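You operate a simulated robot arm through the tools that you are given. There is no shell and no other tool.

Carry out the task below with a simulated two-armed robot. There is one attempt and no reset: what you move stays moved.

Task
Put each purple book in the slipcase that bears its title.
Fine: Spine up; one book starts in the wrong case.

It is judged by the outcome, as a careful person would: the job done as asked, and still so three seconds after it is handed in. It fails if anything else is knocked over, pushed out of place, dropped, spilled or broken.

Robot
Two 7-joint arms with four-finger grippers on one trunk, on a base that moves. Base frame: it is fixed to the floor where the robot stands at the start and does not move with it; the origin is under the middle of the robot, x ahead of it, y to its left, z up. Readings come in mm, degrees, newtons and seconds.
The left shoulder is at the start at [40, 181, 1130], the right one opposite. With the tool pointing down near the work surface each hand reaches from about 320 to 840 mm from the robot's upright axis, wherever it stands, measured 20 degrees to its own side. Places, roughly: counter over the file drawers [3200, -100, 800]; inside of the Marblethorn Poems slipcase [3200, 0, 800]; inside of the Pelterwick Tales slipcase [3200, 100, 800]; inside of the Ruttlemay Letters slipcase [3100, 200, 800]; purple book [3250, 0, 750]; purple slipcase [3250, 250, 750]. Payload 3.67 kg a hand.
The TCP of each hand is the grasp point between the finger pads, 28 mm short of the fingertips. In the tool frame z runs along the fingers and y along their closing line. The gripper opens to 112 mm; its body begins 73 mm behind the TCP.
Orientation is that of the tool frame in the base frame, as a unit quaternion [x, y, z, w]. With the fingers straight down and closing along the base's y, the tool's x points along the base's -x, its y along +y and its z along -z.

Tools
- The arms move only by the tool drive_tool. It takes "left_motion", "right_motion" or both (then of equal length, played together; a hand with none holds still); each is a list of rows, each an object (a shift or turn left out is 0, a gripper value left out holds the last) with "travel": the shift along the base's x, y, z in units of 300 mm (1.0 is 300 mm), a list of three; "angular": the turn, a rotation vector about the base's x, y, z in units of 90 degrees (1.0 is 90 degrees), a list of three; "jaw": the opening, from 0 (shut) to 1 (fully open). In form: [{"travel": [x, y, z], "angular": [rx, ry, rz], "jaw": jaw}, ...]. A call has 1 to 20 rows; each row is the pose to reach, as a shift and turn from the pose commanded when the call began. A call with a number of a shift or a turn outside -1 to 1 is refused whole. Rows are played at 5 a second. More than 50 mm and 8.6 degrees between two rows, or a gripper value outside its range, and nothing of the call is played. A pose out of reach is approached as far as the arm can. The call stops where the force on the tool passes 40 N (or 10 N more than at its start, if that is more) or the arm is blocked; 0.2 s more then pass. The fingers move at their own pace (about 72.4 mm/s each) and stop on an object; they squeeze with about 37 N. The grip force told is the motor's: it shows also when the fingers shut on nothing. Time passes only in rows, and 0.2 s behind the last, so rows that repeat a pose let the fingers close. The reply holds the time, the measured pose of the TCP, the force on the tool along the base axes, the opening and the grip force, in the units named above and with some noise, with the torque about the TCP (base axes, N m) and any sound that the robot's microphone picked up.
- Cameras (640 x 400 px; columns grow to the right, rows downward): "scene" is now at [108.2, 10.9, 1359.4]; the picture's right is [0.14, -0.99, 0.00], its down [-0.57, -0.08, -0.82] and it looks along [0.81, 0.12, -0.57] (base axes); focal length 284 px, centre (320, 200). "left" rides on the left gripper at [60, 18, -104] in its tool frame; the picture's right is [-0.29, 0.96, 0.00], its down [-0.80, -0.24, -0.55] and it looks along [-0.53, -0.16, 0.83] (tool axes); focal length 234 px, centre (320, 200). "right" rides on the right gripper at [60, -18, -104] in its tool frame; the picture's right is [0.29, 0.96, 0.00], its down [-0.80, 0.24, -0.55] and it looks along [-0.53, 0.16, 0.83] (tool axes); focal length 234 px, centre (320, 200).
- camera(camera): a new picture of that camera. The clock stands still meanwhile.
- slide_trunk(by): moves the trunk up (or, below 0, down) by that many mm; the arms and the scene camera ride with it, the base frame stays. It gives what a move gives, with no picture.
- steer(legs): drives the robot by 1 to 6 legs, each [ahead, left, turn to the left] in mm, mm and degrees, along the robot's own axes; the way and the turn of a leg run together, so that a leg with both is an arc; at most 1500 mm and 180 degrees a leg. The arms and the cameras ride along, it lands a little off, and it stops where it bumps. It gives what a move gives.
- head_to(pan, tilt): turns the head with the scene camera to pan (to the left, within 86 degrees either way) and tilt (down, from -29 to 69), counted from straight ahead of the robot. It gives what a move gives.
- measure_at(camera, pixels): for up to 12 pixels [column, row] of the newest picture of that camera ("zoom" is the newest enlarged one), the place [x, y, z] in the base frame of the surface seen there, good to about 3 mm. The clock stands still meanwhile.
- zoom(camera, box): a new picture of the part [left, top, right, bottom] of that camera's present view, enlarged. The clock stands still meanwhile.
- finish_job(): hands the job in; it is judged then, once.

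Unless the task says otherwise, let go and move clear before handing in.

The tools are called after "Call:" as name(argument=value, ...) on one line, values as JSON. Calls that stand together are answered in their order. drive_tool: Moves the arms, as the interface text tells. Its arguments: {"type":"object","properties":{"left_motion":{"type":"array","items":{"type":"object","properties":{"travel":{"type":"array","items":{"type":"number"}},"angular":{"type":"array","items":{"type":"number"}},"jaw":{"type":"number"}}}},"right_motion":{"type":"array","items":{"type":"object","properties":{"travel":{"type":"array","items":{"type":"number"}},"angular":{"type":"array","items":{"type":"number"}},"jaw":{"type":"number"}}}}},"required":[]} The other tools are called the same way: slide_trunk (by) moves the trunk up or down; steer (legs) drives the base; head_to (pan, tilt) turns the head that bears the scene camera; camera (camera) takes a picture; measure_at (camera, pixels) gives the place of the surface under pixels of a picture; zoom (camera, box) takes an enlarged picture of a part of a camera's view; finish_job () hands the job in.

At the start:

```text
clock: 0.0
left_tool_pos: [532.0, 281.0, 1086.5]
left_tcp_rot: [-0.001, 1.0, 0.0, 0.0]
left_wrist_force: [0.2, 0.1, 0.0]
left_wrist_torque: [0.02, -0.01, -0.02]
left_finger_gap: 112.1
left_finger_force: 0.0
right_tool_pos: [573.0, -183.7, 1005.2]
right_tcp_rot: [0.0, 1.0, 0.0, -0.001]
right_wrist_force: [0.0, -0.3, 0.7]
right_wrist_torque: [-0.01, -0.04, 0.01]
right_finger_gap: 111.9
right_finger_force: 0.1
trunk travel left (down, up): [-250.0, 264.0]
robot x, y, heading: [2.4, -1.0, 0.1]
head pan, tilt (commanded): [8.2, 34.8]
```

scene: 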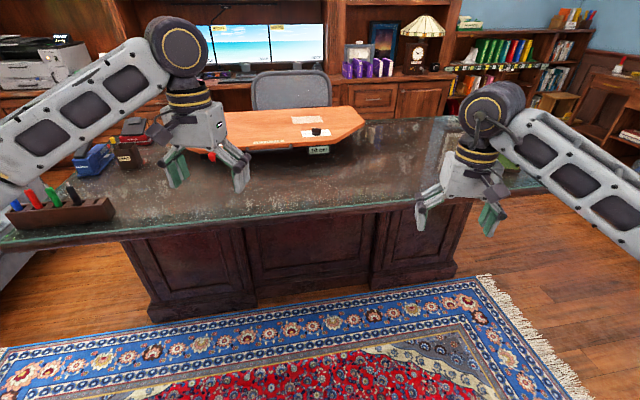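
right: 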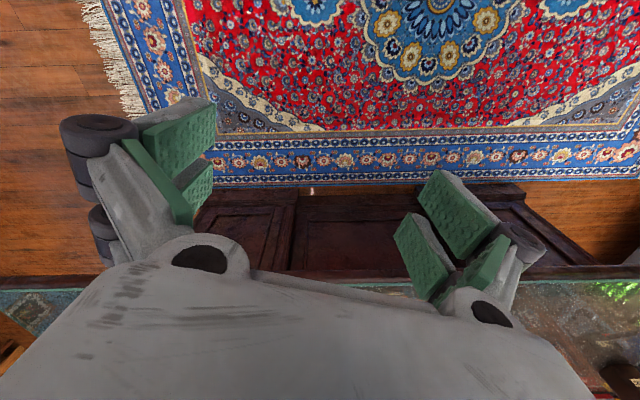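
left: 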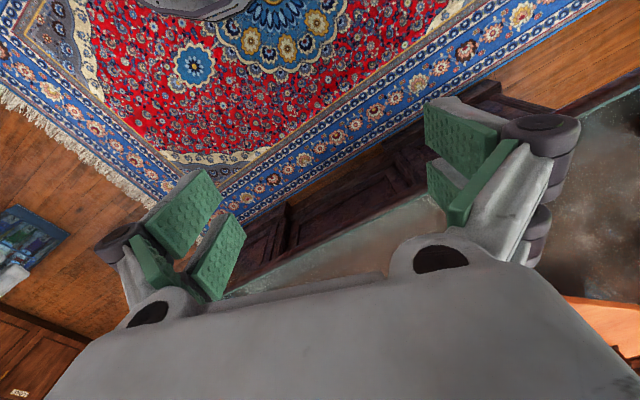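

The scene picture shows a big desk ahead and the purple books/cases on the far counter around pixel (368, 66). I'll zoom in there and measure the layout first.

Call:
zoom(camera="scene", box=[320, 20, 480, 120])

Call:
measure_at(camera="scene", pixels=[[345, 70], [368, 68], [388, 68], [375, 95], [420, 100], [290, 90], [362, 125], [480, 150], [470, 260], [500, 250], [560, 170], [545, 115]])

```text
4.00 times, centred on (400, 70) of scene
```

zoom: 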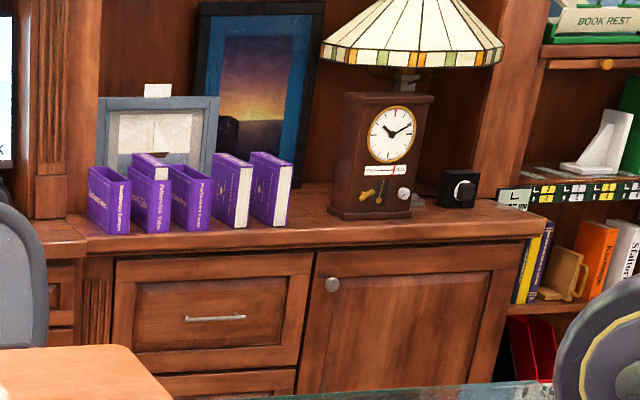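

```text
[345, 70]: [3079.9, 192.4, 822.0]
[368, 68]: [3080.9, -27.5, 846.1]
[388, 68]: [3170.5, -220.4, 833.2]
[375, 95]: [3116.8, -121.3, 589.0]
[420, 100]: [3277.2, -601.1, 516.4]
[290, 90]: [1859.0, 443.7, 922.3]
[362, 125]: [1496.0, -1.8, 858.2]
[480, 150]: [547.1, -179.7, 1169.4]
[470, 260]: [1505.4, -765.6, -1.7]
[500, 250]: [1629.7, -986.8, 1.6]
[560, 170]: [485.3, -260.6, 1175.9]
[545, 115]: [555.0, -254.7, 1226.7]
```

Three slipcases (left, one holding a book) and two loose books stand on the counter. I need a route round the desk; I'll look right and left.

Call:
head_to(pan=-35, tilt=35)

Call:
camera(camera="scene")

```text
clock: 1.1
left_tool_pos: [532.4, 281.8, 1086.7]
left_tcp_rot: [0.0, 1.0, 0.0, 0.0]
left_wrist_force: [0.6, -0.3, -0.3]
left_wrist_torque: [-0.03, 0.03, 0.01]
left_finger_gap: 111.9
left_finger_force: 0.1
right_tool_pos: [573.9, -184.8, 1005.4]
right_tcp_rot: [0.0, 1.0, -0.001, 0.0]
right_wrist_force: [1.0, -0.1, 0.3]
right_wrist_torque: [0.02, 0.0, 0.01]
right_finger_gap: 112.3
right_finger_force: 0.0
trunk travel left (down, up): [-250.0, 264.0]
robot x, y, heading: [-0.6, 0.8, 0.0]
head pan, tilt (commanded): [-35.0, 35.0]
```

```text
taken
```

scene: 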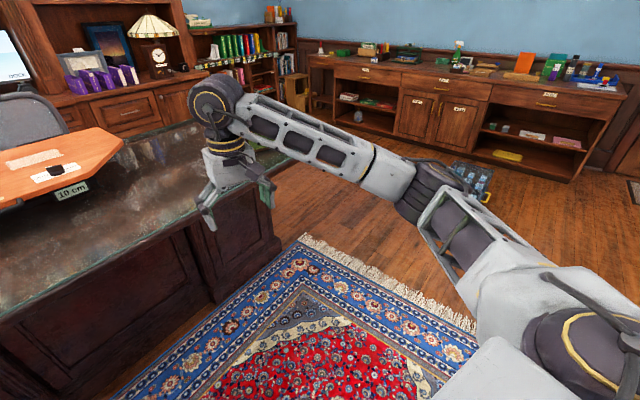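

The right side of the desk has open floor (around pixels (330,210)). I'll measure the desk edge, floor, and furniture along that passage.

Call:
measure_at(camera="scene", pixels=[[276, 240], [275, 175], [220, 290], [330, 210], [285, 95], [310, 120], [350, 125], [400, 145], [480, 165], [470, 180], [20, 115], [122, 145]])

Call:
zoom(camera="scene", box=[0, 20, 320, 220])

```text
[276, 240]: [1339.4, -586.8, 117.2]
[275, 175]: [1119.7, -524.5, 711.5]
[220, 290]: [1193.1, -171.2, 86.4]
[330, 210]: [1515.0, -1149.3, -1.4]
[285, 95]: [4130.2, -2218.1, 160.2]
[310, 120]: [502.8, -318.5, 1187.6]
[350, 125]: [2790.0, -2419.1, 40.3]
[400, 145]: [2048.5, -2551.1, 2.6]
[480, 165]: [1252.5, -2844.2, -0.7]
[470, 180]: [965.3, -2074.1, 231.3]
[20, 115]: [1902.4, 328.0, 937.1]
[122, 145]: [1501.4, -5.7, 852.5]
```

```text
2.00 times, centred on (160, 120) of scene
```

zoom: 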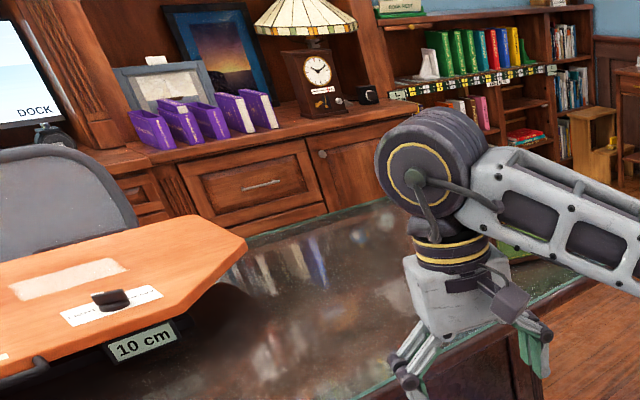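

I'll measure the desk top's edges and the gap between desk, shelf and counter more closely using this zoomed picture.

Call:
measure_at(camera="zoom", pixels=[[590, 285], [540, 310], [430, 375], [525, 240], [510, 250], [300, 240], [380, 215], [345, 180], [560, 300], [600, 300], [620, 180], [590, 150]])

Call:
zoom(camera="scene", box=[200, 20, 360, 120])

```text
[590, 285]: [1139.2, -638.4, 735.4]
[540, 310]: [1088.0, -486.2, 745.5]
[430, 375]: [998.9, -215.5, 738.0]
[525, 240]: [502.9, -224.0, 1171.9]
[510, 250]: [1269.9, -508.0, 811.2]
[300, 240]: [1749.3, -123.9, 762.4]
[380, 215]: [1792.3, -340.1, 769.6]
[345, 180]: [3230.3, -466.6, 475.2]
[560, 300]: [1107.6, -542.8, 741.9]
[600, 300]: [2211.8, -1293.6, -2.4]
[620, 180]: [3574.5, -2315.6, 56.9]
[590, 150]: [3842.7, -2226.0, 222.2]
```

```text
4.00 times, centred on (280, 70) of scene
```

zoom: 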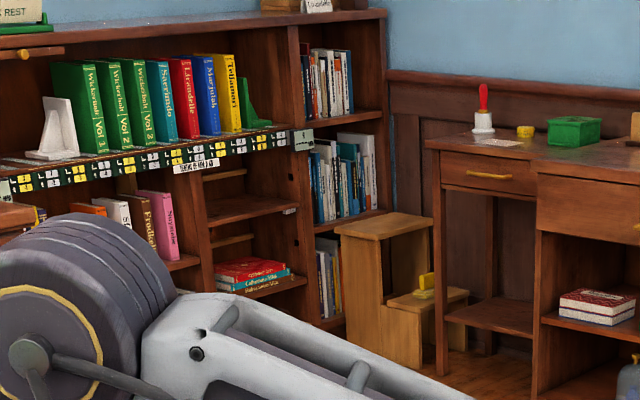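

The room is turned about 18° relative to me: desk front edge and counter front (e.g. [3117,-121]→[3277,-601]) run along (0.316,-0.949). I'll check the floor to my right before driving around the desk.

Call:
head_to(pan=-80, tilt=35)

Call:
camera(camera="scene")

```text
clock: 2.2
left_tool_pos: [532.4, 281.9, 1087.4]
left_tcp_rot: [-0.001, 1.0, 0.0, 0.001]
left_wrist_force: [0.3, 0.4, 0.1]
left_wrist_torque: [-0.02, -0.01, -0.01]
left_finger_gap: 112.3
left_finger_force: 0.1
right_tool_pos: [572.0, -182.9, 1004.5]
right_tcp_rot: [0.0, 1.0, 0.0, 0.0]
right_wrist_force: [0.3, 0.7, -0.3]
right_wrist_torque: [-0.02, 0.04, 0.01]
right_finger_gap: 112.0
right_finger_force: 0.1
trunk travel left (down, up): [-250.0, 264.0]
robot x, y, heading: [1.8, -2.1, 0.0]
head pan, tilt (commanded): [-80.0, 35.0]
```

```text
taken
```

scene: 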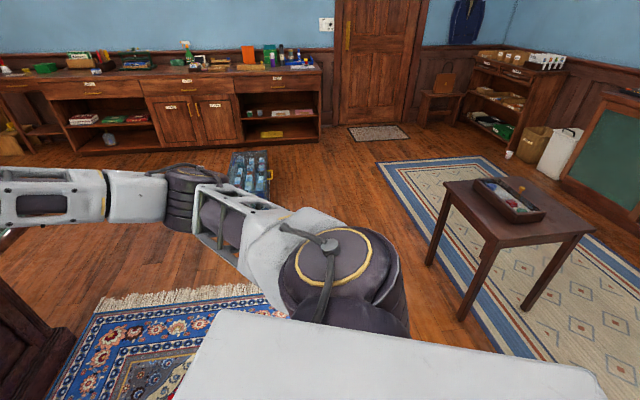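

A crate of bottles at (250,170) and a small table at (500,220) are the only obstacles on the right. I'll measure them.

Call:
measure_at(camera="scene", pixels=[[250, 158], [268, 185], [232, 178], [265, 200], [452, 185], [430, 262], [462, 318], [500, 240], [525, 305], [300, 170], [30, 160], [100, 250]])

```text
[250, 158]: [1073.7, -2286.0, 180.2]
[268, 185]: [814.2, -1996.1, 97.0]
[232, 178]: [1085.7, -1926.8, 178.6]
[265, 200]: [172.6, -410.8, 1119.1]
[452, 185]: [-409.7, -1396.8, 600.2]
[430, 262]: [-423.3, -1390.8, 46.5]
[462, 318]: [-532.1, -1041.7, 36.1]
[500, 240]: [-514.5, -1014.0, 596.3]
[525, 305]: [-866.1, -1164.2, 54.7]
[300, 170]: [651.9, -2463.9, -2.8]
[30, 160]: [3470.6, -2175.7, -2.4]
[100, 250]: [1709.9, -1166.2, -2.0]
```

The corridor right of the desk (desk side at room-u≈1000, crate at u≈2150) is clear. I'll turn 18.4° to square with the room, then slide right ~1580 mm.

Call:
steer(legs=[[0, 0, 18.4], [0, -800, 0], [0, -780, 0]])

Call:
head_to(pan=0, tilt=35)

Call:
camera(camera="scene")

```text
clock: 11.7
left_tool_pos: [925.6, -1073.1, 1087.7]
left_tcp_rot: [-0.161, 0.987, 0.001, -0.001]
left_wrist_force: [-0.6, -0.8, -1.0]
left_wrist_torque: [0.02, 0.02, 0.01]
left_finger_gap: 112.2
left_finger_force: 0.0
right_tool_pos: [1110.3, -1500.8, 1004.4]
right_tcp_rot: [-0.16, 0.987, 0.001, -0.002]
right_wrist_force: [0.2, -0.4, -0.1]
right_wrist_torque: [0.02, 0.03, -0.01]
right_finger_gap: 112.1
right_finger_force: 0.2
trunk travel left (down, up): [-250.0, 264.0]
robot x, y, heading: [506.8, -1507.4, 18.3]
head pan, tilt (commanded): [-80.0, 35.0]
stopped in leg 3: the robot was blocked; the commanded pose is now the measured one
```

```text
clock: 13.2
left_tool_pos: [924.6, -1072.1, 1086.3]
left_tcp_rot: [-0.161, 0.987, 0.0, 0.0]
left_wrist_force: [-0.5, -1.0, 0.1]
left_wrist_torque: [0.01, 0.04, 0.01]
left_finger_gap: 111.9
left_finger_force: 0.1
right_tool_pos: [1109.9, -1500.0, 1004.1]
right_tcp_rot: [-0.161, 0.987, 0.0, 0.0]
right_wrist_force: [0.1, -0.8, 1.5]
right_wrist_torque: [0.01, 0.03, -0.01]
right_finger_gap: 111.8
right_finger_force: 0.0
trunk travel left (down, up): [-250.0, 264.0]
robot x, y, heading: [508.6, -1509.5, 18.4]
head pan, tilt (commanded): [0.0, 35.0]
```

```text
taken
```

scene: 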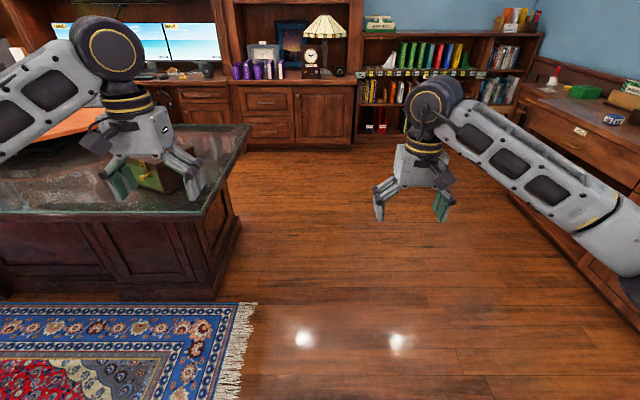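

The base reports being blocked right at the end of the slide (at about the wanted spot). I'll look to my right to see whether I touched the crate.

Call:
head_to(pan=-80, tilt=50)

Call:
camera(camera="scene")

```text
clock: 14.8
left_tool_pos: [924.7, -1072.0, 1086.2]
left_tcp_rot: [-0.16, 0.987, 0.0, 0.0]
left_wrist_force: [0.2, 0.1, 0.6]
left_wrist_torque: [0.0, 0.02, -0.02]
left_finger_gap: 112.0
left_finger_force: 0.1
right_tool_pos: [1110.4, -1500.9, 1004.7]
right_tcp_rot: [-0.16, 0.987, -0.001, 0.0]
right_wrist_force: [0.3, -0.3, -0.1]
right_wrist_torque: [0.0, -0.02, 0.01]
right_finger_gap: 112.3
right_finger_force: 0.0
trunk travel left (down, up): [-250.0, 264.0]
robot x, y, heading: [506.9, -1509.2, 18.3]
head pan, tilt (commanded): [-80.0, 50.0]
```

```text
taken
```

scene: 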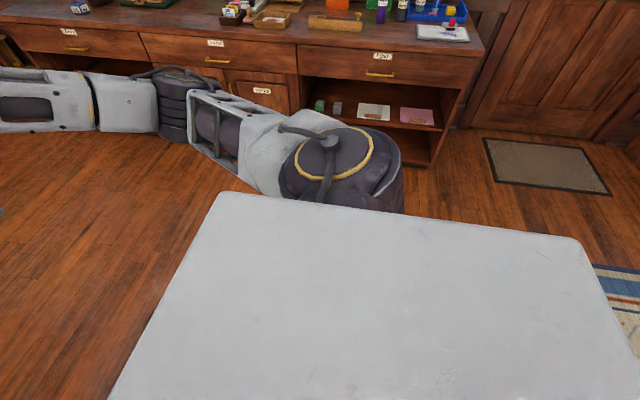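

The crate should be at about 70° right, hidden by my shoulder here. I'll look from another pan angle.

Call:
head_to(pan=-52, tilt=60)

Call:
camera(camera="scene")

Call:
camera(camera="right")

```text
clock: 15.7
left_tool_pos: [923.5, -1073.0, 1087.0]
left_tcp_rot: [-0.161, 0.987, 0.0, 0.0]
left_wrist_force: [0.8, 0.8, -0.4]
left_wrist_torque: [0.0, 0.0, 0.0]
left_finger_gap: 112.2
left_finger_force: 0.0
right_tool_pos: [1109.9, -1500.9, 1005.6]
right_tcp_rot: [-0.161, 0.987, -0.001, 0.0]
right_wrist_force: [0.3, -0.2, -0.2]
right_wrist_torque: [0.0, -0.01, -0.01]
right_finger_gap: 112.0
right_finger_force: 0.1
trunk travel left (down, up): [-250.0, 264.0]
robot x, y, heading: [510.9, -1505.7, 18.4]
head pan, tilt (commanded): [-52.0, 60.0]
```

```text
taken
```

scene: 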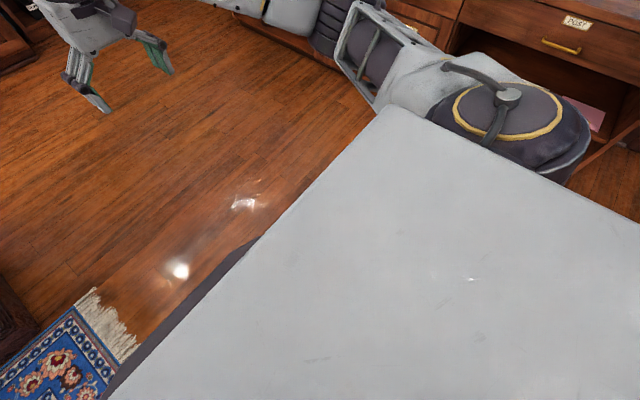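

```text
taken
```

right: 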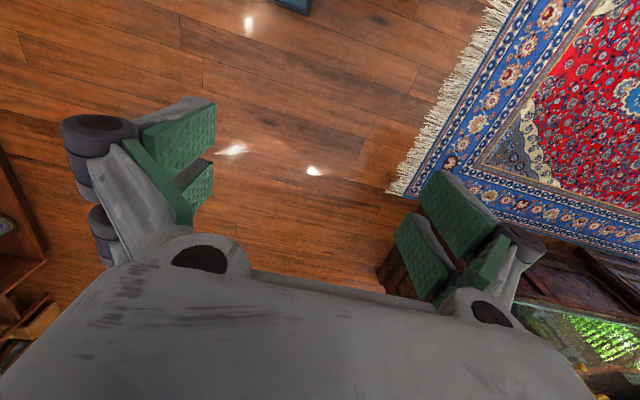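

The crate is hidden under my arm/shoulder. I'll back off left 90 mm first, then look again before advancing.

Call:
steer(legs=[[0, 90, 0]])

Call:
head_to(pan=-15, tilt=45)

Call:
camera(camera="scene")

```text
clock: 16.8
left_tool_pos: [895.2, -984.1, 1086.5]
left_tcp_rot: [-0.161, 0.987, 0.0, 0.0]
left_wrist_force: [-1.0, 0.3, -1.6]
left_wrist_torque: [-0.04, 0.0, -0.04]
left_finger_gap: 112.0
left_finger_force: 0.1
right_tool_pos: [1081.1, -1413.0, 1004.3]
right_tcp_rot: [-0.161, 0.987, -0.001, 0.0]
right_wrist_force: [-1.0, -0.7, 0.5]
right_wrist_torque: [-0.03, -0.03, 0.01]
right_finger_gap: 112.2
right_finger_force: 0.0
trunk travel left (down, up): [-250.0, 264.0]
robot x, y, heading: [480.0, -1420.0, 18.5]
head pan, tilt (commanded): [-52.0, 60.0]
```

```text
clock: 17.9
left_tool_pos: [894.6, -986.1, 1086.3]
left_tcp_rot: [-0.16, 0.987, 0.0, 0.0]
left_wrist_force: [0.4, -0.3, 0.5]
left_wrist_torque: [-0.02, 0.01, -0.01]
left_finger_gap: 112.1
left_finger_force: 0.1
right_tool_pos: [1080.6, -1414.5, 1005.2]
right_tcp_rot: [-0.16, 0.987, 0.0, -0.002]
right_wrist_force: [-0.2, -0.2, 0.1]
right_wrist_torque: [-0.02, 0.03, -0.02]
right_finger_gap: 112.1
right_finger_force: 0.0
trunk travel left (down, up): [-250.0, 264.0]
robot x, y, heading: [479.5, -1420.0, 18.5]
head pan, tilt (commanded): [-15.0, 45.0]
```

```text
taken
```

scene: 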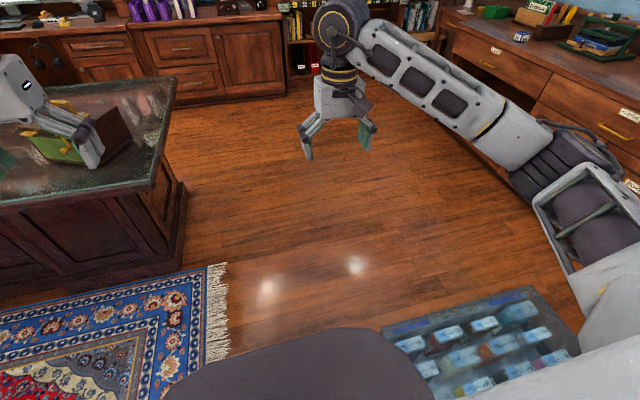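

The crate with bottles now shows at (480,340), close to my base front-right. I'll measure it and the desk corner.

Call:
measure_at(camera="scene", pixels=[[384, 328], [530, 290], [575, 345], [400, 345], [480, 340], [310, 335], [430, 370], [375, 335], [150, 185], [186, 230], [186, 265], [176, 80]])

Call:
zoom(camera="scene", box=[340, 260, 640, 400])

```text
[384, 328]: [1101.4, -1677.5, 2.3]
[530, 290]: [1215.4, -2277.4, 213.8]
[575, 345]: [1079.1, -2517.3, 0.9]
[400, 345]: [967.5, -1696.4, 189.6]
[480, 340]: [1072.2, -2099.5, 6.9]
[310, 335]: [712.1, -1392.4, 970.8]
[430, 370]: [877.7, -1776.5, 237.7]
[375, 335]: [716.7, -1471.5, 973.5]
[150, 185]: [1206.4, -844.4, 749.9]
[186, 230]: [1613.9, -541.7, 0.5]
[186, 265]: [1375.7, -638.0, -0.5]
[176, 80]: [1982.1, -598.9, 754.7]
```

```text
2.13 times, centred on (490, 330) of scene
```

zoom: 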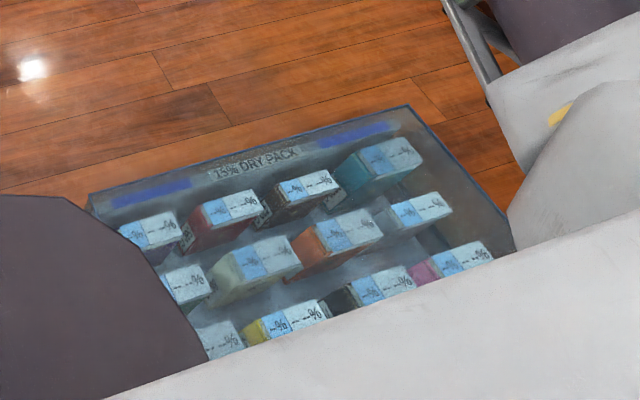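

The thing is a crate whose rim is about 200 mm high; all bottles look upright and in neat rows. I'll measure its near edge precisely for clearance.

Call:
measure_at(camera="zoom", pixels=[[94, 205], [98, 212], [110, 235], [150, 180], [250, 150], [400, 112], [440, 150], [500, 240], [160, 230], [200, 290], [60, 230], [230, 340]])

```text
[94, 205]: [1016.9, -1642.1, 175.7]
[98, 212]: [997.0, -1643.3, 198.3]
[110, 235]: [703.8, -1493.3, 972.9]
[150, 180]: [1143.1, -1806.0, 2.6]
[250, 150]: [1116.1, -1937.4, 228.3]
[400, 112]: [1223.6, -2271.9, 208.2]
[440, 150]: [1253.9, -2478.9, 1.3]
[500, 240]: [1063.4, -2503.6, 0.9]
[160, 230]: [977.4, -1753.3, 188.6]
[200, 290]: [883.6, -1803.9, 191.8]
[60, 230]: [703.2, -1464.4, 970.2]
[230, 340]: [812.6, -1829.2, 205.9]
```

Crate rim's near edge is at u≈1874 and desk top edge at u≈1195, so centre u≈1530 passes. I'll check heights of the items on the desk end before driving on.

Call:
measure_at(camera="scene", pixels=[[60, 150], [20, 135], [50, 103], [110, 125], [15, 75], [90, 150], [140, 100], [100, 10], [45, 55]])

Call:
steer(legs=[[0, -28, 0], [450, 0, 0]])

Call:
camera(camera="scene")

```text
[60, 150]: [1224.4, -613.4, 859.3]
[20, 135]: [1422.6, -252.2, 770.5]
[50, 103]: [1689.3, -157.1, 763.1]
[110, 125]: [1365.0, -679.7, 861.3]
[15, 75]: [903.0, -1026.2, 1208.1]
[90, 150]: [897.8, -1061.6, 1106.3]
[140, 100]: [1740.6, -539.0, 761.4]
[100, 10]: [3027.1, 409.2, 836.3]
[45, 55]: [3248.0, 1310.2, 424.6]
```

```text
clock: 21.1
left_tool_pos: [1332.8, -872.7, 1086.0]
left_tcp_rot: [-0.158, 0.987, 0.0, 0.0]
left_wrist_force: [0.3, 0.0, 0.4]
left_wrist_torque: [0.01, 0.01, -0.01]
left_finger_gap: 112.2
left_finger_force: 0.0
right_tool_pos: [1516.1, -1303.1, 1003.6]
right_tcp_rot: [-0.158, 0.987, 0.0, -0.001]
right_wrist_force: [-0.4, 0.0, 0.6]
right_wrist_torque: [-0.03, -0.01, 0.0]
right_finger_gap: 111.9
right_finger_force: 0.1
trunk travel left (down, up): [-250.0, 264.0]
robot x, y, heading: [914.4, -1306.7, 18.4]
head pan, tilt (commanded): [-15.0, 45.0]
```

```text
taken
```

scene: 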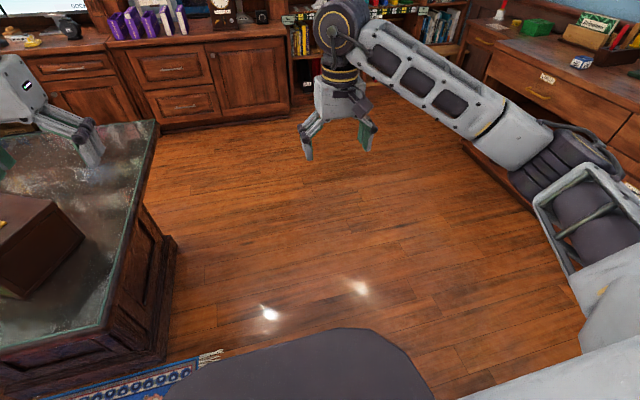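

The way ahead is clear floor. I'll drive 1650 mm ahead to d≈2100.

Call:
steer(legs=[[850, 0, 0], [800, 0, 0]])

Call:
head_to(pan=25, tilt=45)

Call:
camera(camera="scene")

```text
clock: 29.7
left_tool_pos: [2892.0, -352.4, 1086.0]
left_tcp_rot: [-0.164, 0.986, 0.0, 0.0]
left_wrist_force: [-0.1, 0.2, -0.6]
left_wrist_torque: [-0.02, 0.02, 0.01]
left_finger_gap: 112.0
left_finger_force: 0.0
right_tool_pos: [3080.9, -779.0, 1004.0]
right_tcp_rot: [-0.164, 0.986, -0.001, -0.001]
right_wrist_force: [0.6, -0.5, -0.1]
right_wrist_torque: [0.01, 0.0, 0.02]
right_finger_gap: 112.1
right_finger_force: 0.0
trunk travel left (down, up): [-250.0, 264.0]
robot x, y, heading: [2481.0, -790.2, 18.7]
head pan, tilt (commanded): [-15.0, 45.0]
```

```text
clock: 30.8
left_tool_pos: [2892.3, -352.9, 1087.3]
left_tcp_rot: [-0.164, 0.986, 0.001, -0.001]
left_wrist_force: [-0.9, -0.2, 0.9]
left_wrist_torque: [-0.01, -0.02, 0.03]
left_finger_gap: 112.0
left_finger_force: 0.1
right_tool_pos: [3081.1, -780.2, 1005.4]
right_tcp_rot: [-0.164, 0.986, 0.0, -0.001]
right_wrist_force: [-0.8, 0.4, -0.2]
right_wrist_torque: [-0.01, 0.01, -0.01]
right_finger_gap: 112.2
right_finger_force: 0.2
trunk travel left (down, up): [-250.0, 264.0]
robot x, y, heading: [2478.4, -786.9, 18.6]
head pan, tilt (commanded): [25.0, 45.0]
```

```text
taken
```

scene: 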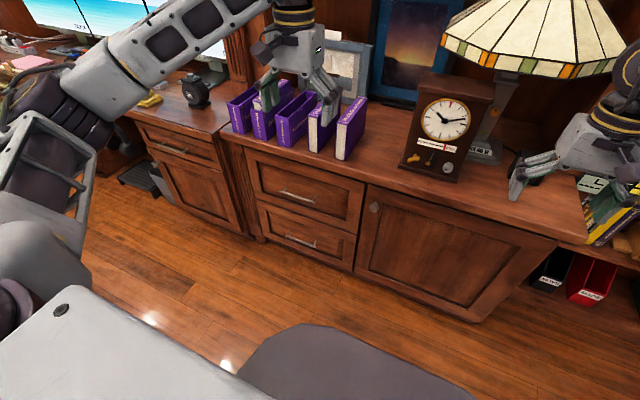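

I'm now in front of the counter; the cases and books stand at pixels (240–365, 90–155). I'll zoom in and measure them.

Call:
zoom(camera="scene", box=[200, 50, 400, 175])

Call:
measure_at(camera="scene", pixels=[[232, 105], [235, 130], [258, 115], [262, 138], [290, 115], [295, 145], [318, 130], [345, 130], [356, 100], [435, 130], [340, 155], [200, 90]])

```text
3.20 times, centred on (300, 112) of scene
```

zoom: 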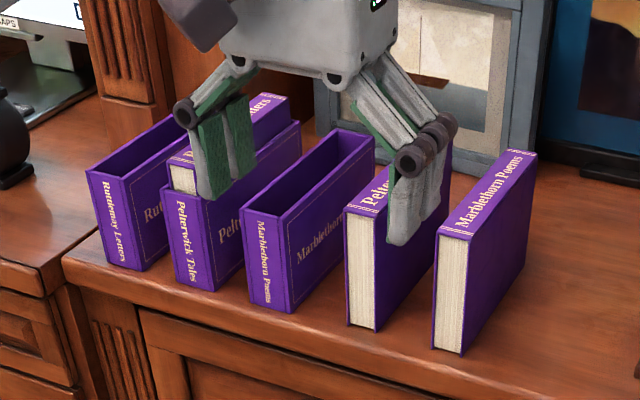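

```text
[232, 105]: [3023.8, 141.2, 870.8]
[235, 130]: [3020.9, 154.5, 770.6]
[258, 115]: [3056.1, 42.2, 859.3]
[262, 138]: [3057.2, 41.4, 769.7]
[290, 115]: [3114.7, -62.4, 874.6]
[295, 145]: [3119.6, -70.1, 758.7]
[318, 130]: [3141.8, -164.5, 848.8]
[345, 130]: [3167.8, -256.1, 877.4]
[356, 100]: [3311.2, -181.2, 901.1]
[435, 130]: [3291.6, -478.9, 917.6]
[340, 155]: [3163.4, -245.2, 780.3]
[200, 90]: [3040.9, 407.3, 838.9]
```

Zoom shows, left to right: Ruttlemay Letters case (empty), Pelterwick Tales case (holding a book ending "…ers", i.e. Ruttlemay Letters), Marblethorn Poems case (empty), then loose Pelterwick and Marblethorn books. I'll tuck both hands back before going closer, to keep clear of the clock and lamp.

Call:
drive_tool(right_motion=[{"travel": [-0.14, -0.046, 0.05]}, {"travel": [-0.28, -0.093, 0.1]}, {"travel": [-0.42, -0.14, 0.15]}, {"travel": [-0.56, -0.186, 0.2]}, {"travel": [-0.68, -0.227, 0.2]}], left_motion=[{"travel": [-0.11, -0.037, 0.03]}, {"travel": [-0.22, -0.074, 0.06]}, {"travel": [-0.33, -0.11, 0.09]}, {"travel": [-0.44, -0.148, 0.1]}, {"travel": [-0.52, -0.175, 0.1]}])

Call:
steer(legs=[[0, 350, 0]])

Call:
camera(camera="scene")

```text
clock: 32.0
left_tool_pos: [2734.5, -405.9, 1116.9]
left_tcp_rot: [-0.164, 0.986, 0.0, 0.0]
left_wrist_force: [-0.2, -0.3, -0.6]
left_wrist_torque: [-0.01, -0.01, 0.01]
left_finger_gap: 112.0
left_finger_force: 0.0
right_tool_pos: [2875.5, -848.1, 1066.6]
right_tcp_rot: [-0.163, 0.987, 0.0, 0.0]
right_wrist_force: [-0.1, 0.5, -0.5]
right_wrist_torque: [-0.01, -0.03, 0.02]
right_finger_gap: 112.2
right_finger_force: 0.0
trunk travel left (down, up): [-250.0, 264.0]
robot x, y, heading: [2480.9, -790.5, 18.8]
head pan, tilt (commanded): [25.0, 45.0]
```

```text
clock: 34.3
left_tool_pos: [2625.2, -83.4, 1117.2]
left_tcp_rot: [-0.163, 0.987, 0.0, 0.0]
left_wrist_force: [0.1, 0.2, -0.6]
left_wrist_torque: [0.0, 0.02, 0.02]
left_finger_gap: 112.2
left_finger_force: 0.0
right_tool_pos: [2766.5, -526.2, 1066.8]
right_tcp_rot: [-0.163, 0.987, 0.0, 0.001]
right_wrist_force: [0.1, -0.2, 0.1]
right_wrist_torque: [-0.05, -0.01, 0.0]
right_finger_gap: 112.0
right_finger_force: 0.0
trunk travel left (down, up): [-250.0, 264.0]
robot x, y, heading: [2366.4, -472.6, 18.9]
head pan, tilt (commanded): [25.0, 45.0]
```

```text
taken
```

scene: 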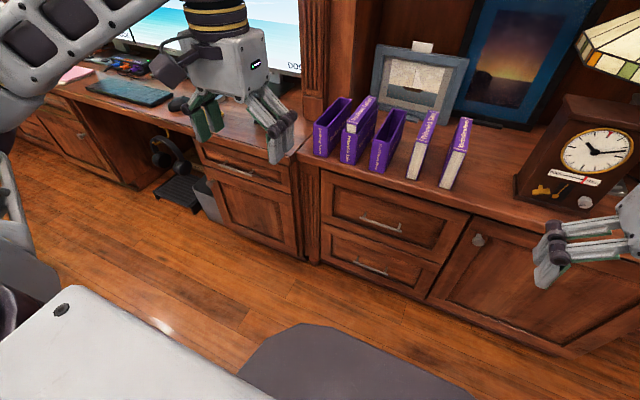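

Clear floor ahead up to the cabinet. I'll advance 325 mm with a slight heading trim.

Call:
steer(legs=[[325, 0, -0.4]])

Call:
head_to(pan=10, tilt=45)

Call:
camera(camera="scene")

```text
clock: 36.5
left_tool_pos: [2938.3, 15.4, 1116.7]
left_tcp_rot: [-0.158, 0.987, 0.0, 0.0]
left_wrist_force: [-0.1, 0.0, 0.5]
left_wrist_torque: [-0.02, 0.03, -0.04]
left_finger_gap: 112.1
left_finger_force: 0.1
right_tool_pos: [3073.2, -427.6, 1067.4]
right_tcp_rot: [-0.158, 0.987, 0.0, -0.001]
right_wrist_force: [0.2, 0.1, -0.5]
right_wrist_torque: [-0.03, 0.04, 0.02]
right_finger_gap: 112.0
right_finger_force: 0.1
trunk travel left (down, up): [-250.0, 264.0]
robot x, y, heading: [2676.8, -367.5, 18.2]
head pan, tilt (commanded): [25.0, 45.0]
```

```text
clock: 37.2
left_tool_pos: [2936.9, 14.9, 1117.5]
left_tcp_rot: [-0.158, 0.987, 0.001, 0.0]
left_wrist_force: [0.2, 0.7, 0.6]
left_wrist_torque: [0.0, -0.03, 0.01]
left_finger_gap: 112.0
left_finger_force: 0.1
right_tool_pos: [3073.4, -428.0, 1066.5]
right_tcp_rot: [-0.157, 0.988, 0.0, 0.001]
right_wrist_force: [-0.7, 0.0, 0.4]
right_wrist_torque: [0.01, 0.0, 0.0]
right_finger_gap: 111.9
right_finger_force: 0.1
trunk travel left (down, up): [-250.0, 264.0]
robot x, y, heading: [2675.3, -368.8, 18.1]
head pan, tilt (commanded): [10.0, 45.0]
```

```text
taken
```

scene: 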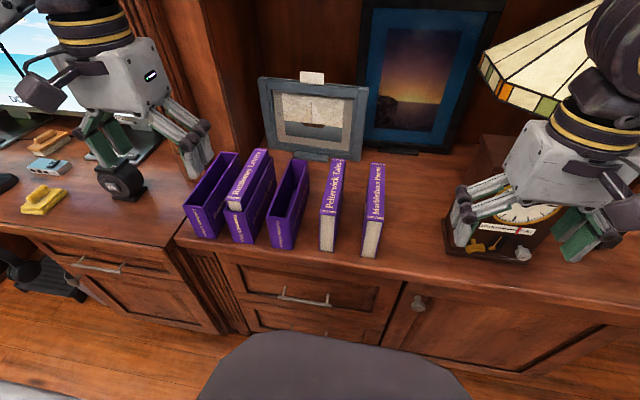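

Both hands are clear and the whole row of books is visible at (185–385, 150–255). I'll zoom in on them for precise measuring.

Call:
zoom(camera="scene", box=[176, 140, 400, 280])

```text
2.86 times, centred on (288, 210) of scene
```

zoom: 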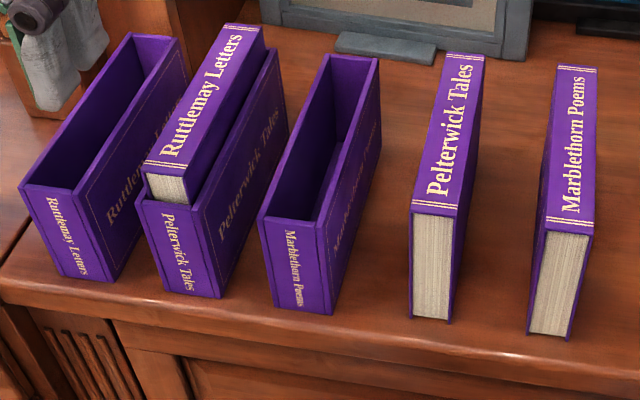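

The titles are legible. I'll measure the top corners of every case and book.

Call:
measure_at(camera="zoom", pixels=[[23, 188], [76, 194], [176, 44], [132, 37], [147, 203], [200, 210], [278, 54], [148, 166], [186, 177], [227, 28], [258, 33], [240, 130]])

Call:
measure_at(camera="zoom", pixels=[[261, 217], [320, 225], [331, 60], [375, 64], [414, 212], [452, 217], [449, 56], [480, 59], [549, 229], [589, 235], [561, 68], [594, 72]])

Call:
measure_at(camera="zoom", pixels=[[430, 325], [548, 345], [290, 318], [85, 285], [350, 350], [610, 250], [290, 200], [70, 170], [500, 150], [430, 80], [640, 60], [340, 45]])

```text
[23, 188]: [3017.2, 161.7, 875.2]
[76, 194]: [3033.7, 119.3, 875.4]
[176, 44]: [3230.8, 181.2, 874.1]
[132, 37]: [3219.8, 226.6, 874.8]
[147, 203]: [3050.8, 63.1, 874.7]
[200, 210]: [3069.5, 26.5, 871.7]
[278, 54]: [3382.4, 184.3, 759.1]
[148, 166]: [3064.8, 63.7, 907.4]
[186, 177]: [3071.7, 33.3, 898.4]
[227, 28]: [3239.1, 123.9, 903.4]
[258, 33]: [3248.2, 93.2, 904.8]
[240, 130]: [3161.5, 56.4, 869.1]
```

```text
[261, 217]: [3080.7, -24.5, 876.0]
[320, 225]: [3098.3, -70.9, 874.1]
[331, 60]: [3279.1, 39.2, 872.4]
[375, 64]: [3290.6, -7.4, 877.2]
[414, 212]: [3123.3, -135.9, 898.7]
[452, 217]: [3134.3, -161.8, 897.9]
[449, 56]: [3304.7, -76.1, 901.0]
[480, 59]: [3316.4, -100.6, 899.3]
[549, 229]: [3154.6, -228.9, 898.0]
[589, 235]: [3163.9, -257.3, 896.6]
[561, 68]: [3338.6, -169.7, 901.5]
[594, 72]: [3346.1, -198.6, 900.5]
```

```text
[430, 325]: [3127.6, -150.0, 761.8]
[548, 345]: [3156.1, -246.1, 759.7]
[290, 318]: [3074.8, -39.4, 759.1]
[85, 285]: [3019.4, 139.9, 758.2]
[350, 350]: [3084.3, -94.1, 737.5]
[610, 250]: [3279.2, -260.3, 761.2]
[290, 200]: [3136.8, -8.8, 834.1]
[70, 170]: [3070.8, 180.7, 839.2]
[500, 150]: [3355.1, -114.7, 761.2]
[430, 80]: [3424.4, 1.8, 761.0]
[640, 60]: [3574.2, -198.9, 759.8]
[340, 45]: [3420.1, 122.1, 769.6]
```

Counter z≈760, case rims z≈875, loose book tops z≈899, the misplaced book top z≈904; book thickness ≈32 mm, case spacing ≈99 mm, all centred at depth s≈3019. I'll bring the left hand above the Ruttlemay book (centre ≈[3156,78]) and check with the wrist camera.

Call:
drive_tool(left_motion=[{"travel": [0.122, 0.035, -0.02]}, {"travel": [0.244, 0.07, -0.06]}, {"travel": [0.366, 0.105, -0.12]}, {"travel": [0.488, 0.14, -0.19]}, {"travel": [0.61, 0.176, -0.26]}, {"travel": [0.729, 0.211, -0.33]}, {"travel": [0.729, 0.211, -0.36]}])

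Call:
camera(camera="left")

Call:
camera(camera="scene")

```text
clock: 38.8
left_tool_pos: [3157.1, 80.7, 1008.9]
left_tcp_rot: [-0.158, 0.987, 0.0, 0.001]
left_wrist_force: [-0.1, -0.2, 0.8]
left_wrist_torque: [-0.03, -0.01, 0.01]
left_finger_gap: 112.1
left_finger_force: 0.1
right_tool_pos: [3073.1, -427.4, 1067.0]
right_tcp_rot: [-0.158, 0.987, 0.0, 0.0]
right_wrist_force: [-0.1, 0.1, 0.0]
right_wrist_torque: [0.01, -0.04, -0.01]
right_finger_gap: 112.0
right_finger_force: 0.1
trunk travel left (down, up): [-250.0, 264.0]
robot x, y, heading: [2677.3, -368.3, 18.2]
head pan, tilt (commanded): [10.0, 45.0]
```

```text
taken
```

left: 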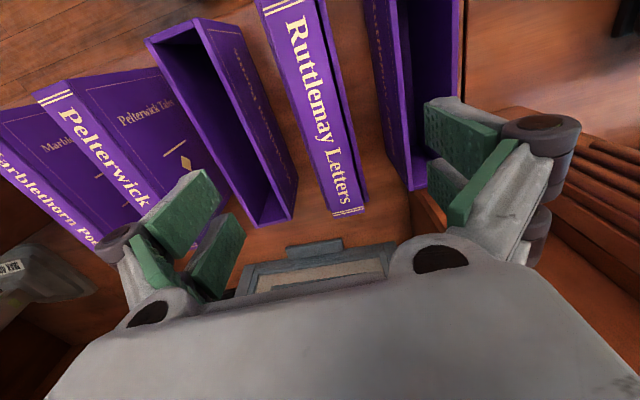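

```text
taken
```

scene: 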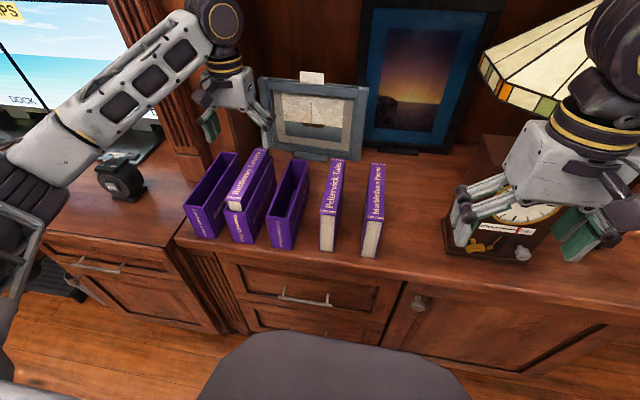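

The wrist camera sees the Ruttlemay spine at (255–365, 0–215), centred between the fingers. I'll measure its edges and the neighbouring case rims from here for a second estimate.

Call:
measure_at(camera="left", pixels=[[262, 10], [312, 10], [290, 90], [337, 90], [318, 180], [357, 180], [348, 212], [300, 50], [330, 130], [345, 195], [455, 60], [400, 60]])

Call:
measure_at(camera="left", pixels=[[460, 20], [462, 80], [370, 20], [385, 80], [400, 150], [410, 185], [148, 42], [195, 20], [260, 222], [290, 205], [230, 100], [180, 110]])

```text
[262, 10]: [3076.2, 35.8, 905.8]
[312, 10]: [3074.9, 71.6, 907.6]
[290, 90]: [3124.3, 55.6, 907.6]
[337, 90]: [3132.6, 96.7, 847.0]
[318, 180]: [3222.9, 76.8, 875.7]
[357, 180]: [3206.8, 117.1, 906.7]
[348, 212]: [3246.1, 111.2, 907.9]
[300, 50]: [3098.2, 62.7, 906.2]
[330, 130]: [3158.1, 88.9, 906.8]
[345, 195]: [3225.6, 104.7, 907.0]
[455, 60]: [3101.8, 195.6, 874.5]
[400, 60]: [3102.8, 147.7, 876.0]
```

```text
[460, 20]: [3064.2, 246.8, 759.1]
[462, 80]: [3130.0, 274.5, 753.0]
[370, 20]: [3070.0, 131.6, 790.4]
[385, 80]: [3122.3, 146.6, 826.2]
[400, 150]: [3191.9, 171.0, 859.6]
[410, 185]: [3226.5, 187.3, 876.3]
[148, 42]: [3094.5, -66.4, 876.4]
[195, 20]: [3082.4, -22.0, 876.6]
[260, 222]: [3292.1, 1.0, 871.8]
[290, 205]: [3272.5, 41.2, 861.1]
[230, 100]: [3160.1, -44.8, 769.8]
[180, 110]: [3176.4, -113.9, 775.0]
```

The book's centre (s≈3021, lat≈-920) matches the TCP within a millimetre; its top is z≈907. I'll descend ~100 mm to TCP z≈908 (fingertips just above the case rim) and close.

Call:
drive_tool(left_motion=[{"travel": [0, 0, -0.11]}, {"travel": [0, 0, -0.22]}, {"travel": [0, 0, -0.3]}, {"travel": [0, 0, -0.337]}, {"travel": [0, 0, -0.337]}])

Call:
camera(camera="left")

Call:
zoom(camera="scene", box=[176, 100, 400, 240])

```text
clock: 40.0
left_tool_pos: [3156.9, 78.5, 909.4]
left_tcp_rot: [-0.158, 0.987, 0.001, 0.0]
left_wrist_force: [-0.5, 1.0, 0.1]
left_wrist_torque: [-0.02, 0.01, -0.01]
left_finger_gap: 112.2
left_finger_force: 0.0
right_tool_pos: [3073.4, -429.3, 1066.6]
right_tcp_rot: [-0.158, 0.987, 0.0, 0.0]
right_wrist_force: [0.1, -0.4, -0.3]
right_wrist_torque: [-0.01, 0.01, -0.01]
right_finger_gap: 111.9
right_finger_force: 0.1
trunk travel left (down, up): [-250.0, 264.0]
robot x, y, heading: [2680.6, -364.1, 17.9]
head pan, tilt (commanded): [10.0, 45.0]
```

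```text
taken
```

left: 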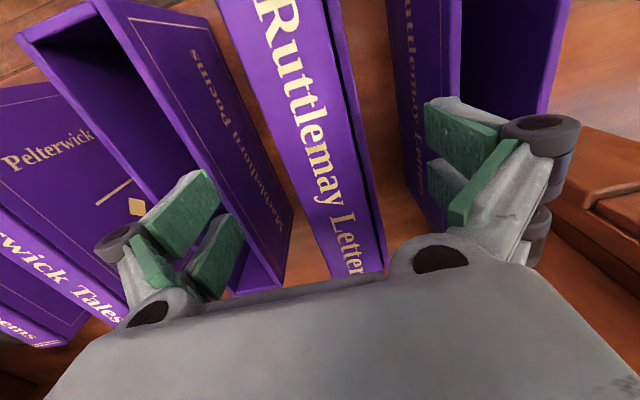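

```text
2.86 times, centred on (288, 170) of scene
```

zoom: 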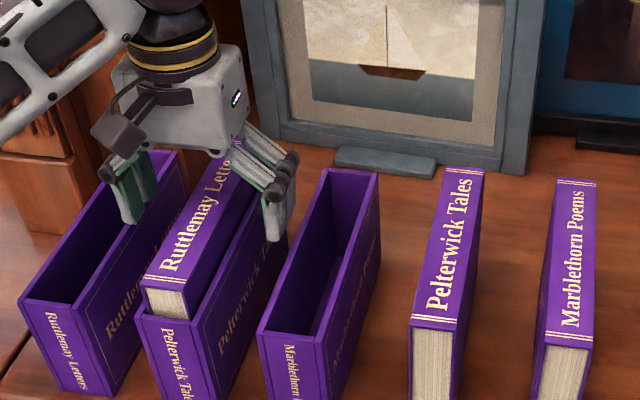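

The fingers straddle the protruding spine just above the rims without contact. Closing the gripper now.

Call:
drive_tool(left_motion=[{"jaw": 0.5}, {"jaw": 0.35}, {"jaw": 0.2}, {"jaw": 0.0}, {"jaw": 0.0}, {"jaw": 0.0}])

Call:
camera(camera="left")

Call:
zoom(camera="scene", box=[176, 100, 400, 240])

```text
clock: 41.4
left_tool_pos: [3156.5, 79.6, 908.0]
left_tcp_rot: [-0.159, 0.987, -0.001, 0.0]
left_wrist_force: [0.0, 4.4, 3.5]
left_wrist_torque: [0.27, 0.15, 0.09]
left_finger_gap: 36.1
left_finger_force: 36.4
right_tool_pos: [3072.4, -428.2, 1066.7]
right_tcp_rot: [-0.158, 0.987, 0.0, 0.0]
right_wrist_force: [-0.1, -0.1, 0.7]
right_wrist_torque: [-0.02, -0.01, 0.0]
right_finger_gap: 111.8
right_finger_force: 0.0
trunk travel left (down, up): [-250.0, 264.0]
robot x, y, heading: [2677.3, -368.9, 18.4]
head pan, tilt (commanded): [10.0, 45.0]
```

```text
taken
```

left: 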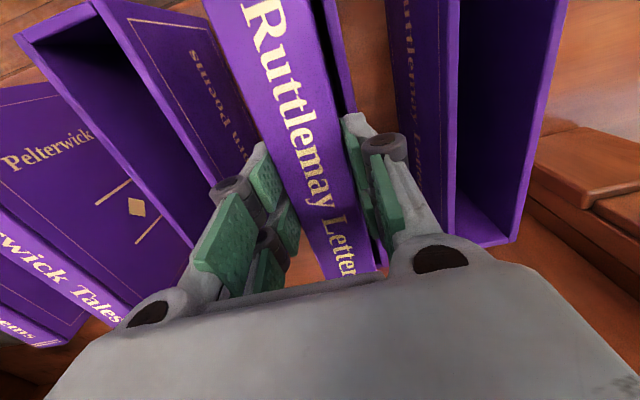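

```text
2.86 times, centred on (288, 170) of scene
```

zoom: 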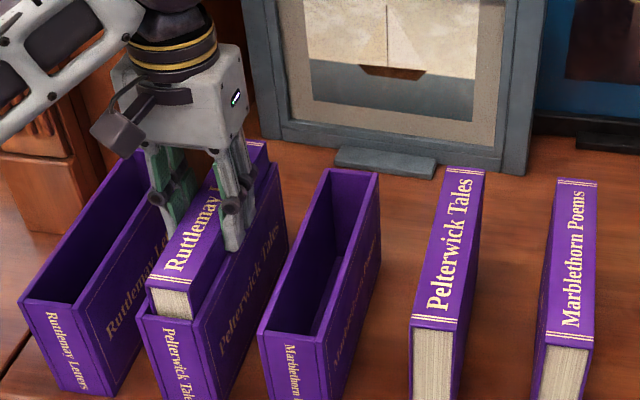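

Grip holds: gap 36.1 mm, 36 N on the book. I'll lift slowly 40 mm and check that the case stays down.

Call:
drive_tool(left_motion=[{"travel": [0, 0, 0.02]}, {"travel": [0, 0, 0.05]}, {"travel": [0, 0, 0.09]}, {"travel": [0, 0, 0.133]}])

Call:
zoom(camera="scene", box=[176, 100, 400, 240])

```text
clock: 42.4
left_tool_pos: [3157.6, 79.0, 948.2]
left_tcp_rot: [-0.158, 0.987, 0.001, 0.0]
left_wrist_force: [-1.0, -0.3, -6.2]
left_wrist_torque: [0.0, 0.02, 0.04]
left_finger_gap: 35.8
left_finger_force: 37.4
right_tool_pos: [3074.4, -428.8, 1067.3]
right_tcp_rot: [-0.158, 0.988, 0.0, 0.0]
right_wrist_force: [0.3, 0.0, 0.3]
right_wrist_torque: [0.01, 0.01, -0.01]
right_finger_gap: 111.8
right_finger_force: 0.0
trunk travel left (down, up): [-250.0, 264.0]
robot x, y, heading: [2677.0, -366.0, 18.1]
head pan, tilt (commanded): [10.0, 45.0]
```

```text
2.86 times, centred on (288, 170) of scene
```

zoom: 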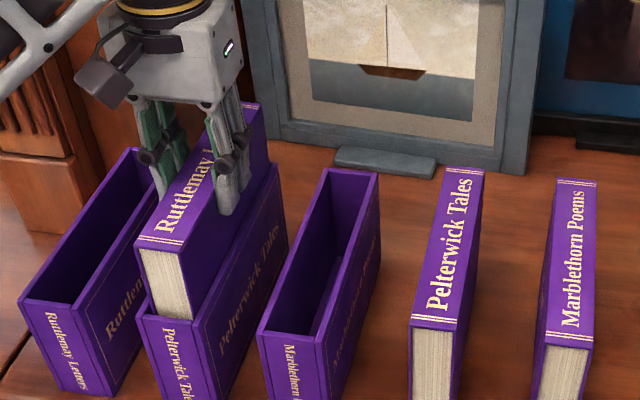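

The book rises alone (weight ≈6 N). I'll lift another 105 mm so its bottom clears the rims, then re-measure.

Call:
drive_tool(left_motion=[{"travel": [0, 0, 0.1]}, {"travel": [0, 0, 0.2]}, {"travel": [0, 0, 0.3]}, {"travel": [0, 0, 0.35]}])

Call:
zoom(camera="scene", box=[160, 100, 384, 240])

Call:
camera(camera="left")

```text
clock: 43.4
left_tool_pos: [3158.5, 79.2, 1052.2]
left_tcp_rot: [-0.158, 0.987, -0.001, -0.001]
left_wrist_force: [-0.2, 0.4, -6.7]
left_wrist_torque: [0.02, 0.05, -0.02]
left_finger_gap: 36.0
left_finger_force: 36.9
right_tool_pos: [3073.3, -427.8, 1067.7]
right_tcp_rot: [-0.157, 0.988, 0.001, -0.001]
right_wrist_force: [0.2, 0.5, -0.3]
right_wrist_torque: [0.0, 0.01, -0.01]
right_finger_gap: 112.0
right_finger_force: 0.1
trunk travel left (down, up): [-250.0, 264.0]
robot x, y, heading: [2677.7, -367.5, 18.0]
head pan, tilt (commanded): [10.0, 45.0]
```

```text
2.86 times, centred on (272, 170) of scene
```

zoom: 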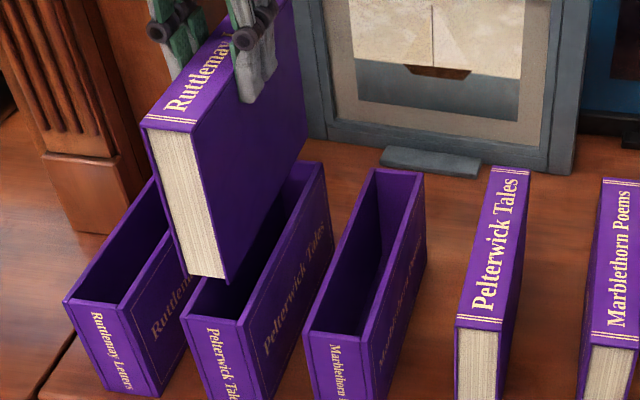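

```text
taken
```

left: 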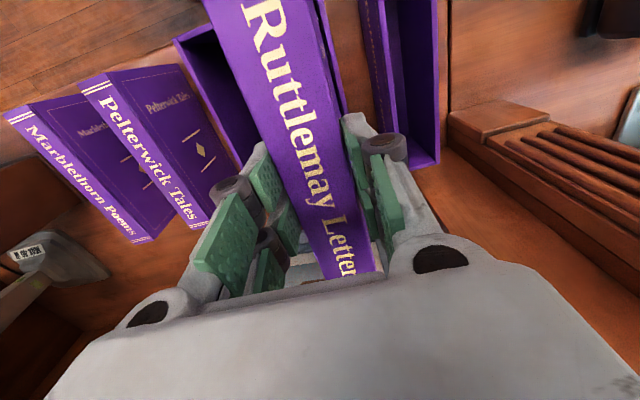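

The book is held square. Before moving it over, I'll zoom on the Ruttlemay case opening to measure its inner walls precisely.

Call:
zoom(camera="scene", box=[170, 140, 266, 200])

```text
6.67 times, centred on (218, 170) of scene
```

zoom: 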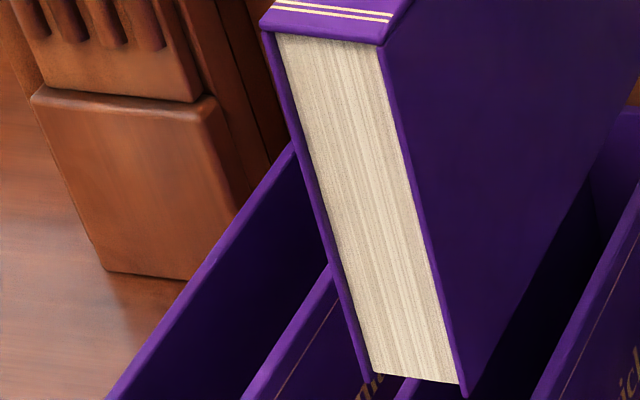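

The held book hides that case from the head camera, so I'll zoom the wrist camera onto the case at (360–440, 0–165).

Call:
zoom(camera="left", box=[300, 0, 588, 180])

```text
2.22 times, centred on (444, 90) of left
```

zoom: 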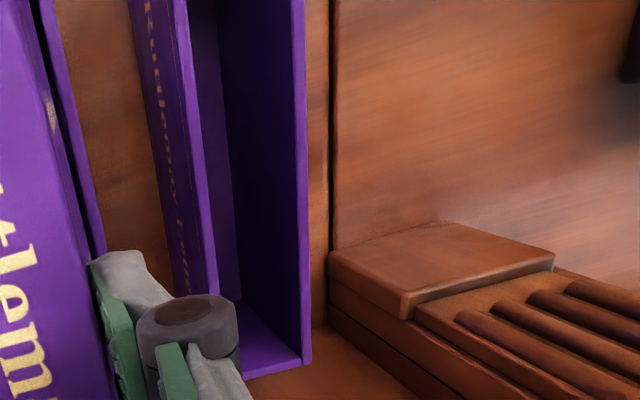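

I'll measure the top edges of both side walls of the Ruttlemay case here, and the Pelterwick case wall too.

Call:
measure_at(camera="zoom", pixels=[[182, 20], [190, 80], [197, 140], [204, 200], [211, 265], [299, 20], [301, 100], [303, 180], [305, 260], [307, 345], [275, 368], [72, 100]])

Call:
measure_at(camera="left", pixels=[[240, 10], [318, 10], [260, 60], [330, 60], [285, 140], [345, 140], [350, 265], [300, 100], [315, 60], [250, 40], [345, 230], [330, 180]])

```text
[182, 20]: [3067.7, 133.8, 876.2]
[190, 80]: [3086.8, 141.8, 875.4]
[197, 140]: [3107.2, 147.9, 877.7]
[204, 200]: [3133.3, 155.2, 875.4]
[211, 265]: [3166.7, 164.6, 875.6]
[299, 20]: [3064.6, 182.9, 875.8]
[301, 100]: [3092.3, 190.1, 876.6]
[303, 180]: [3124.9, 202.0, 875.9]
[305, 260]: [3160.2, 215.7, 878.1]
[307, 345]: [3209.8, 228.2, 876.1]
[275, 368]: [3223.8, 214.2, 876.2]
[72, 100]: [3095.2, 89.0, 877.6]
```

```text
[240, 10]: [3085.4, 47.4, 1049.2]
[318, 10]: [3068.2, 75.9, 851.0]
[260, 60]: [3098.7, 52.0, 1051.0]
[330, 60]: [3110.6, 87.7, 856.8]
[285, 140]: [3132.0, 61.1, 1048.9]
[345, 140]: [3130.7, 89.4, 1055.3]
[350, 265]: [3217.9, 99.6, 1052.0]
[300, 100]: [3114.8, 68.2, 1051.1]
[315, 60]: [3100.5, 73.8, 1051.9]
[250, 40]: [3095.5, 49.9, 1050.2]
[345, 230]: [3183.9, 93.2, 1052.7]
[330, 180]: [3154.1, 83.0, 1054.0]
```

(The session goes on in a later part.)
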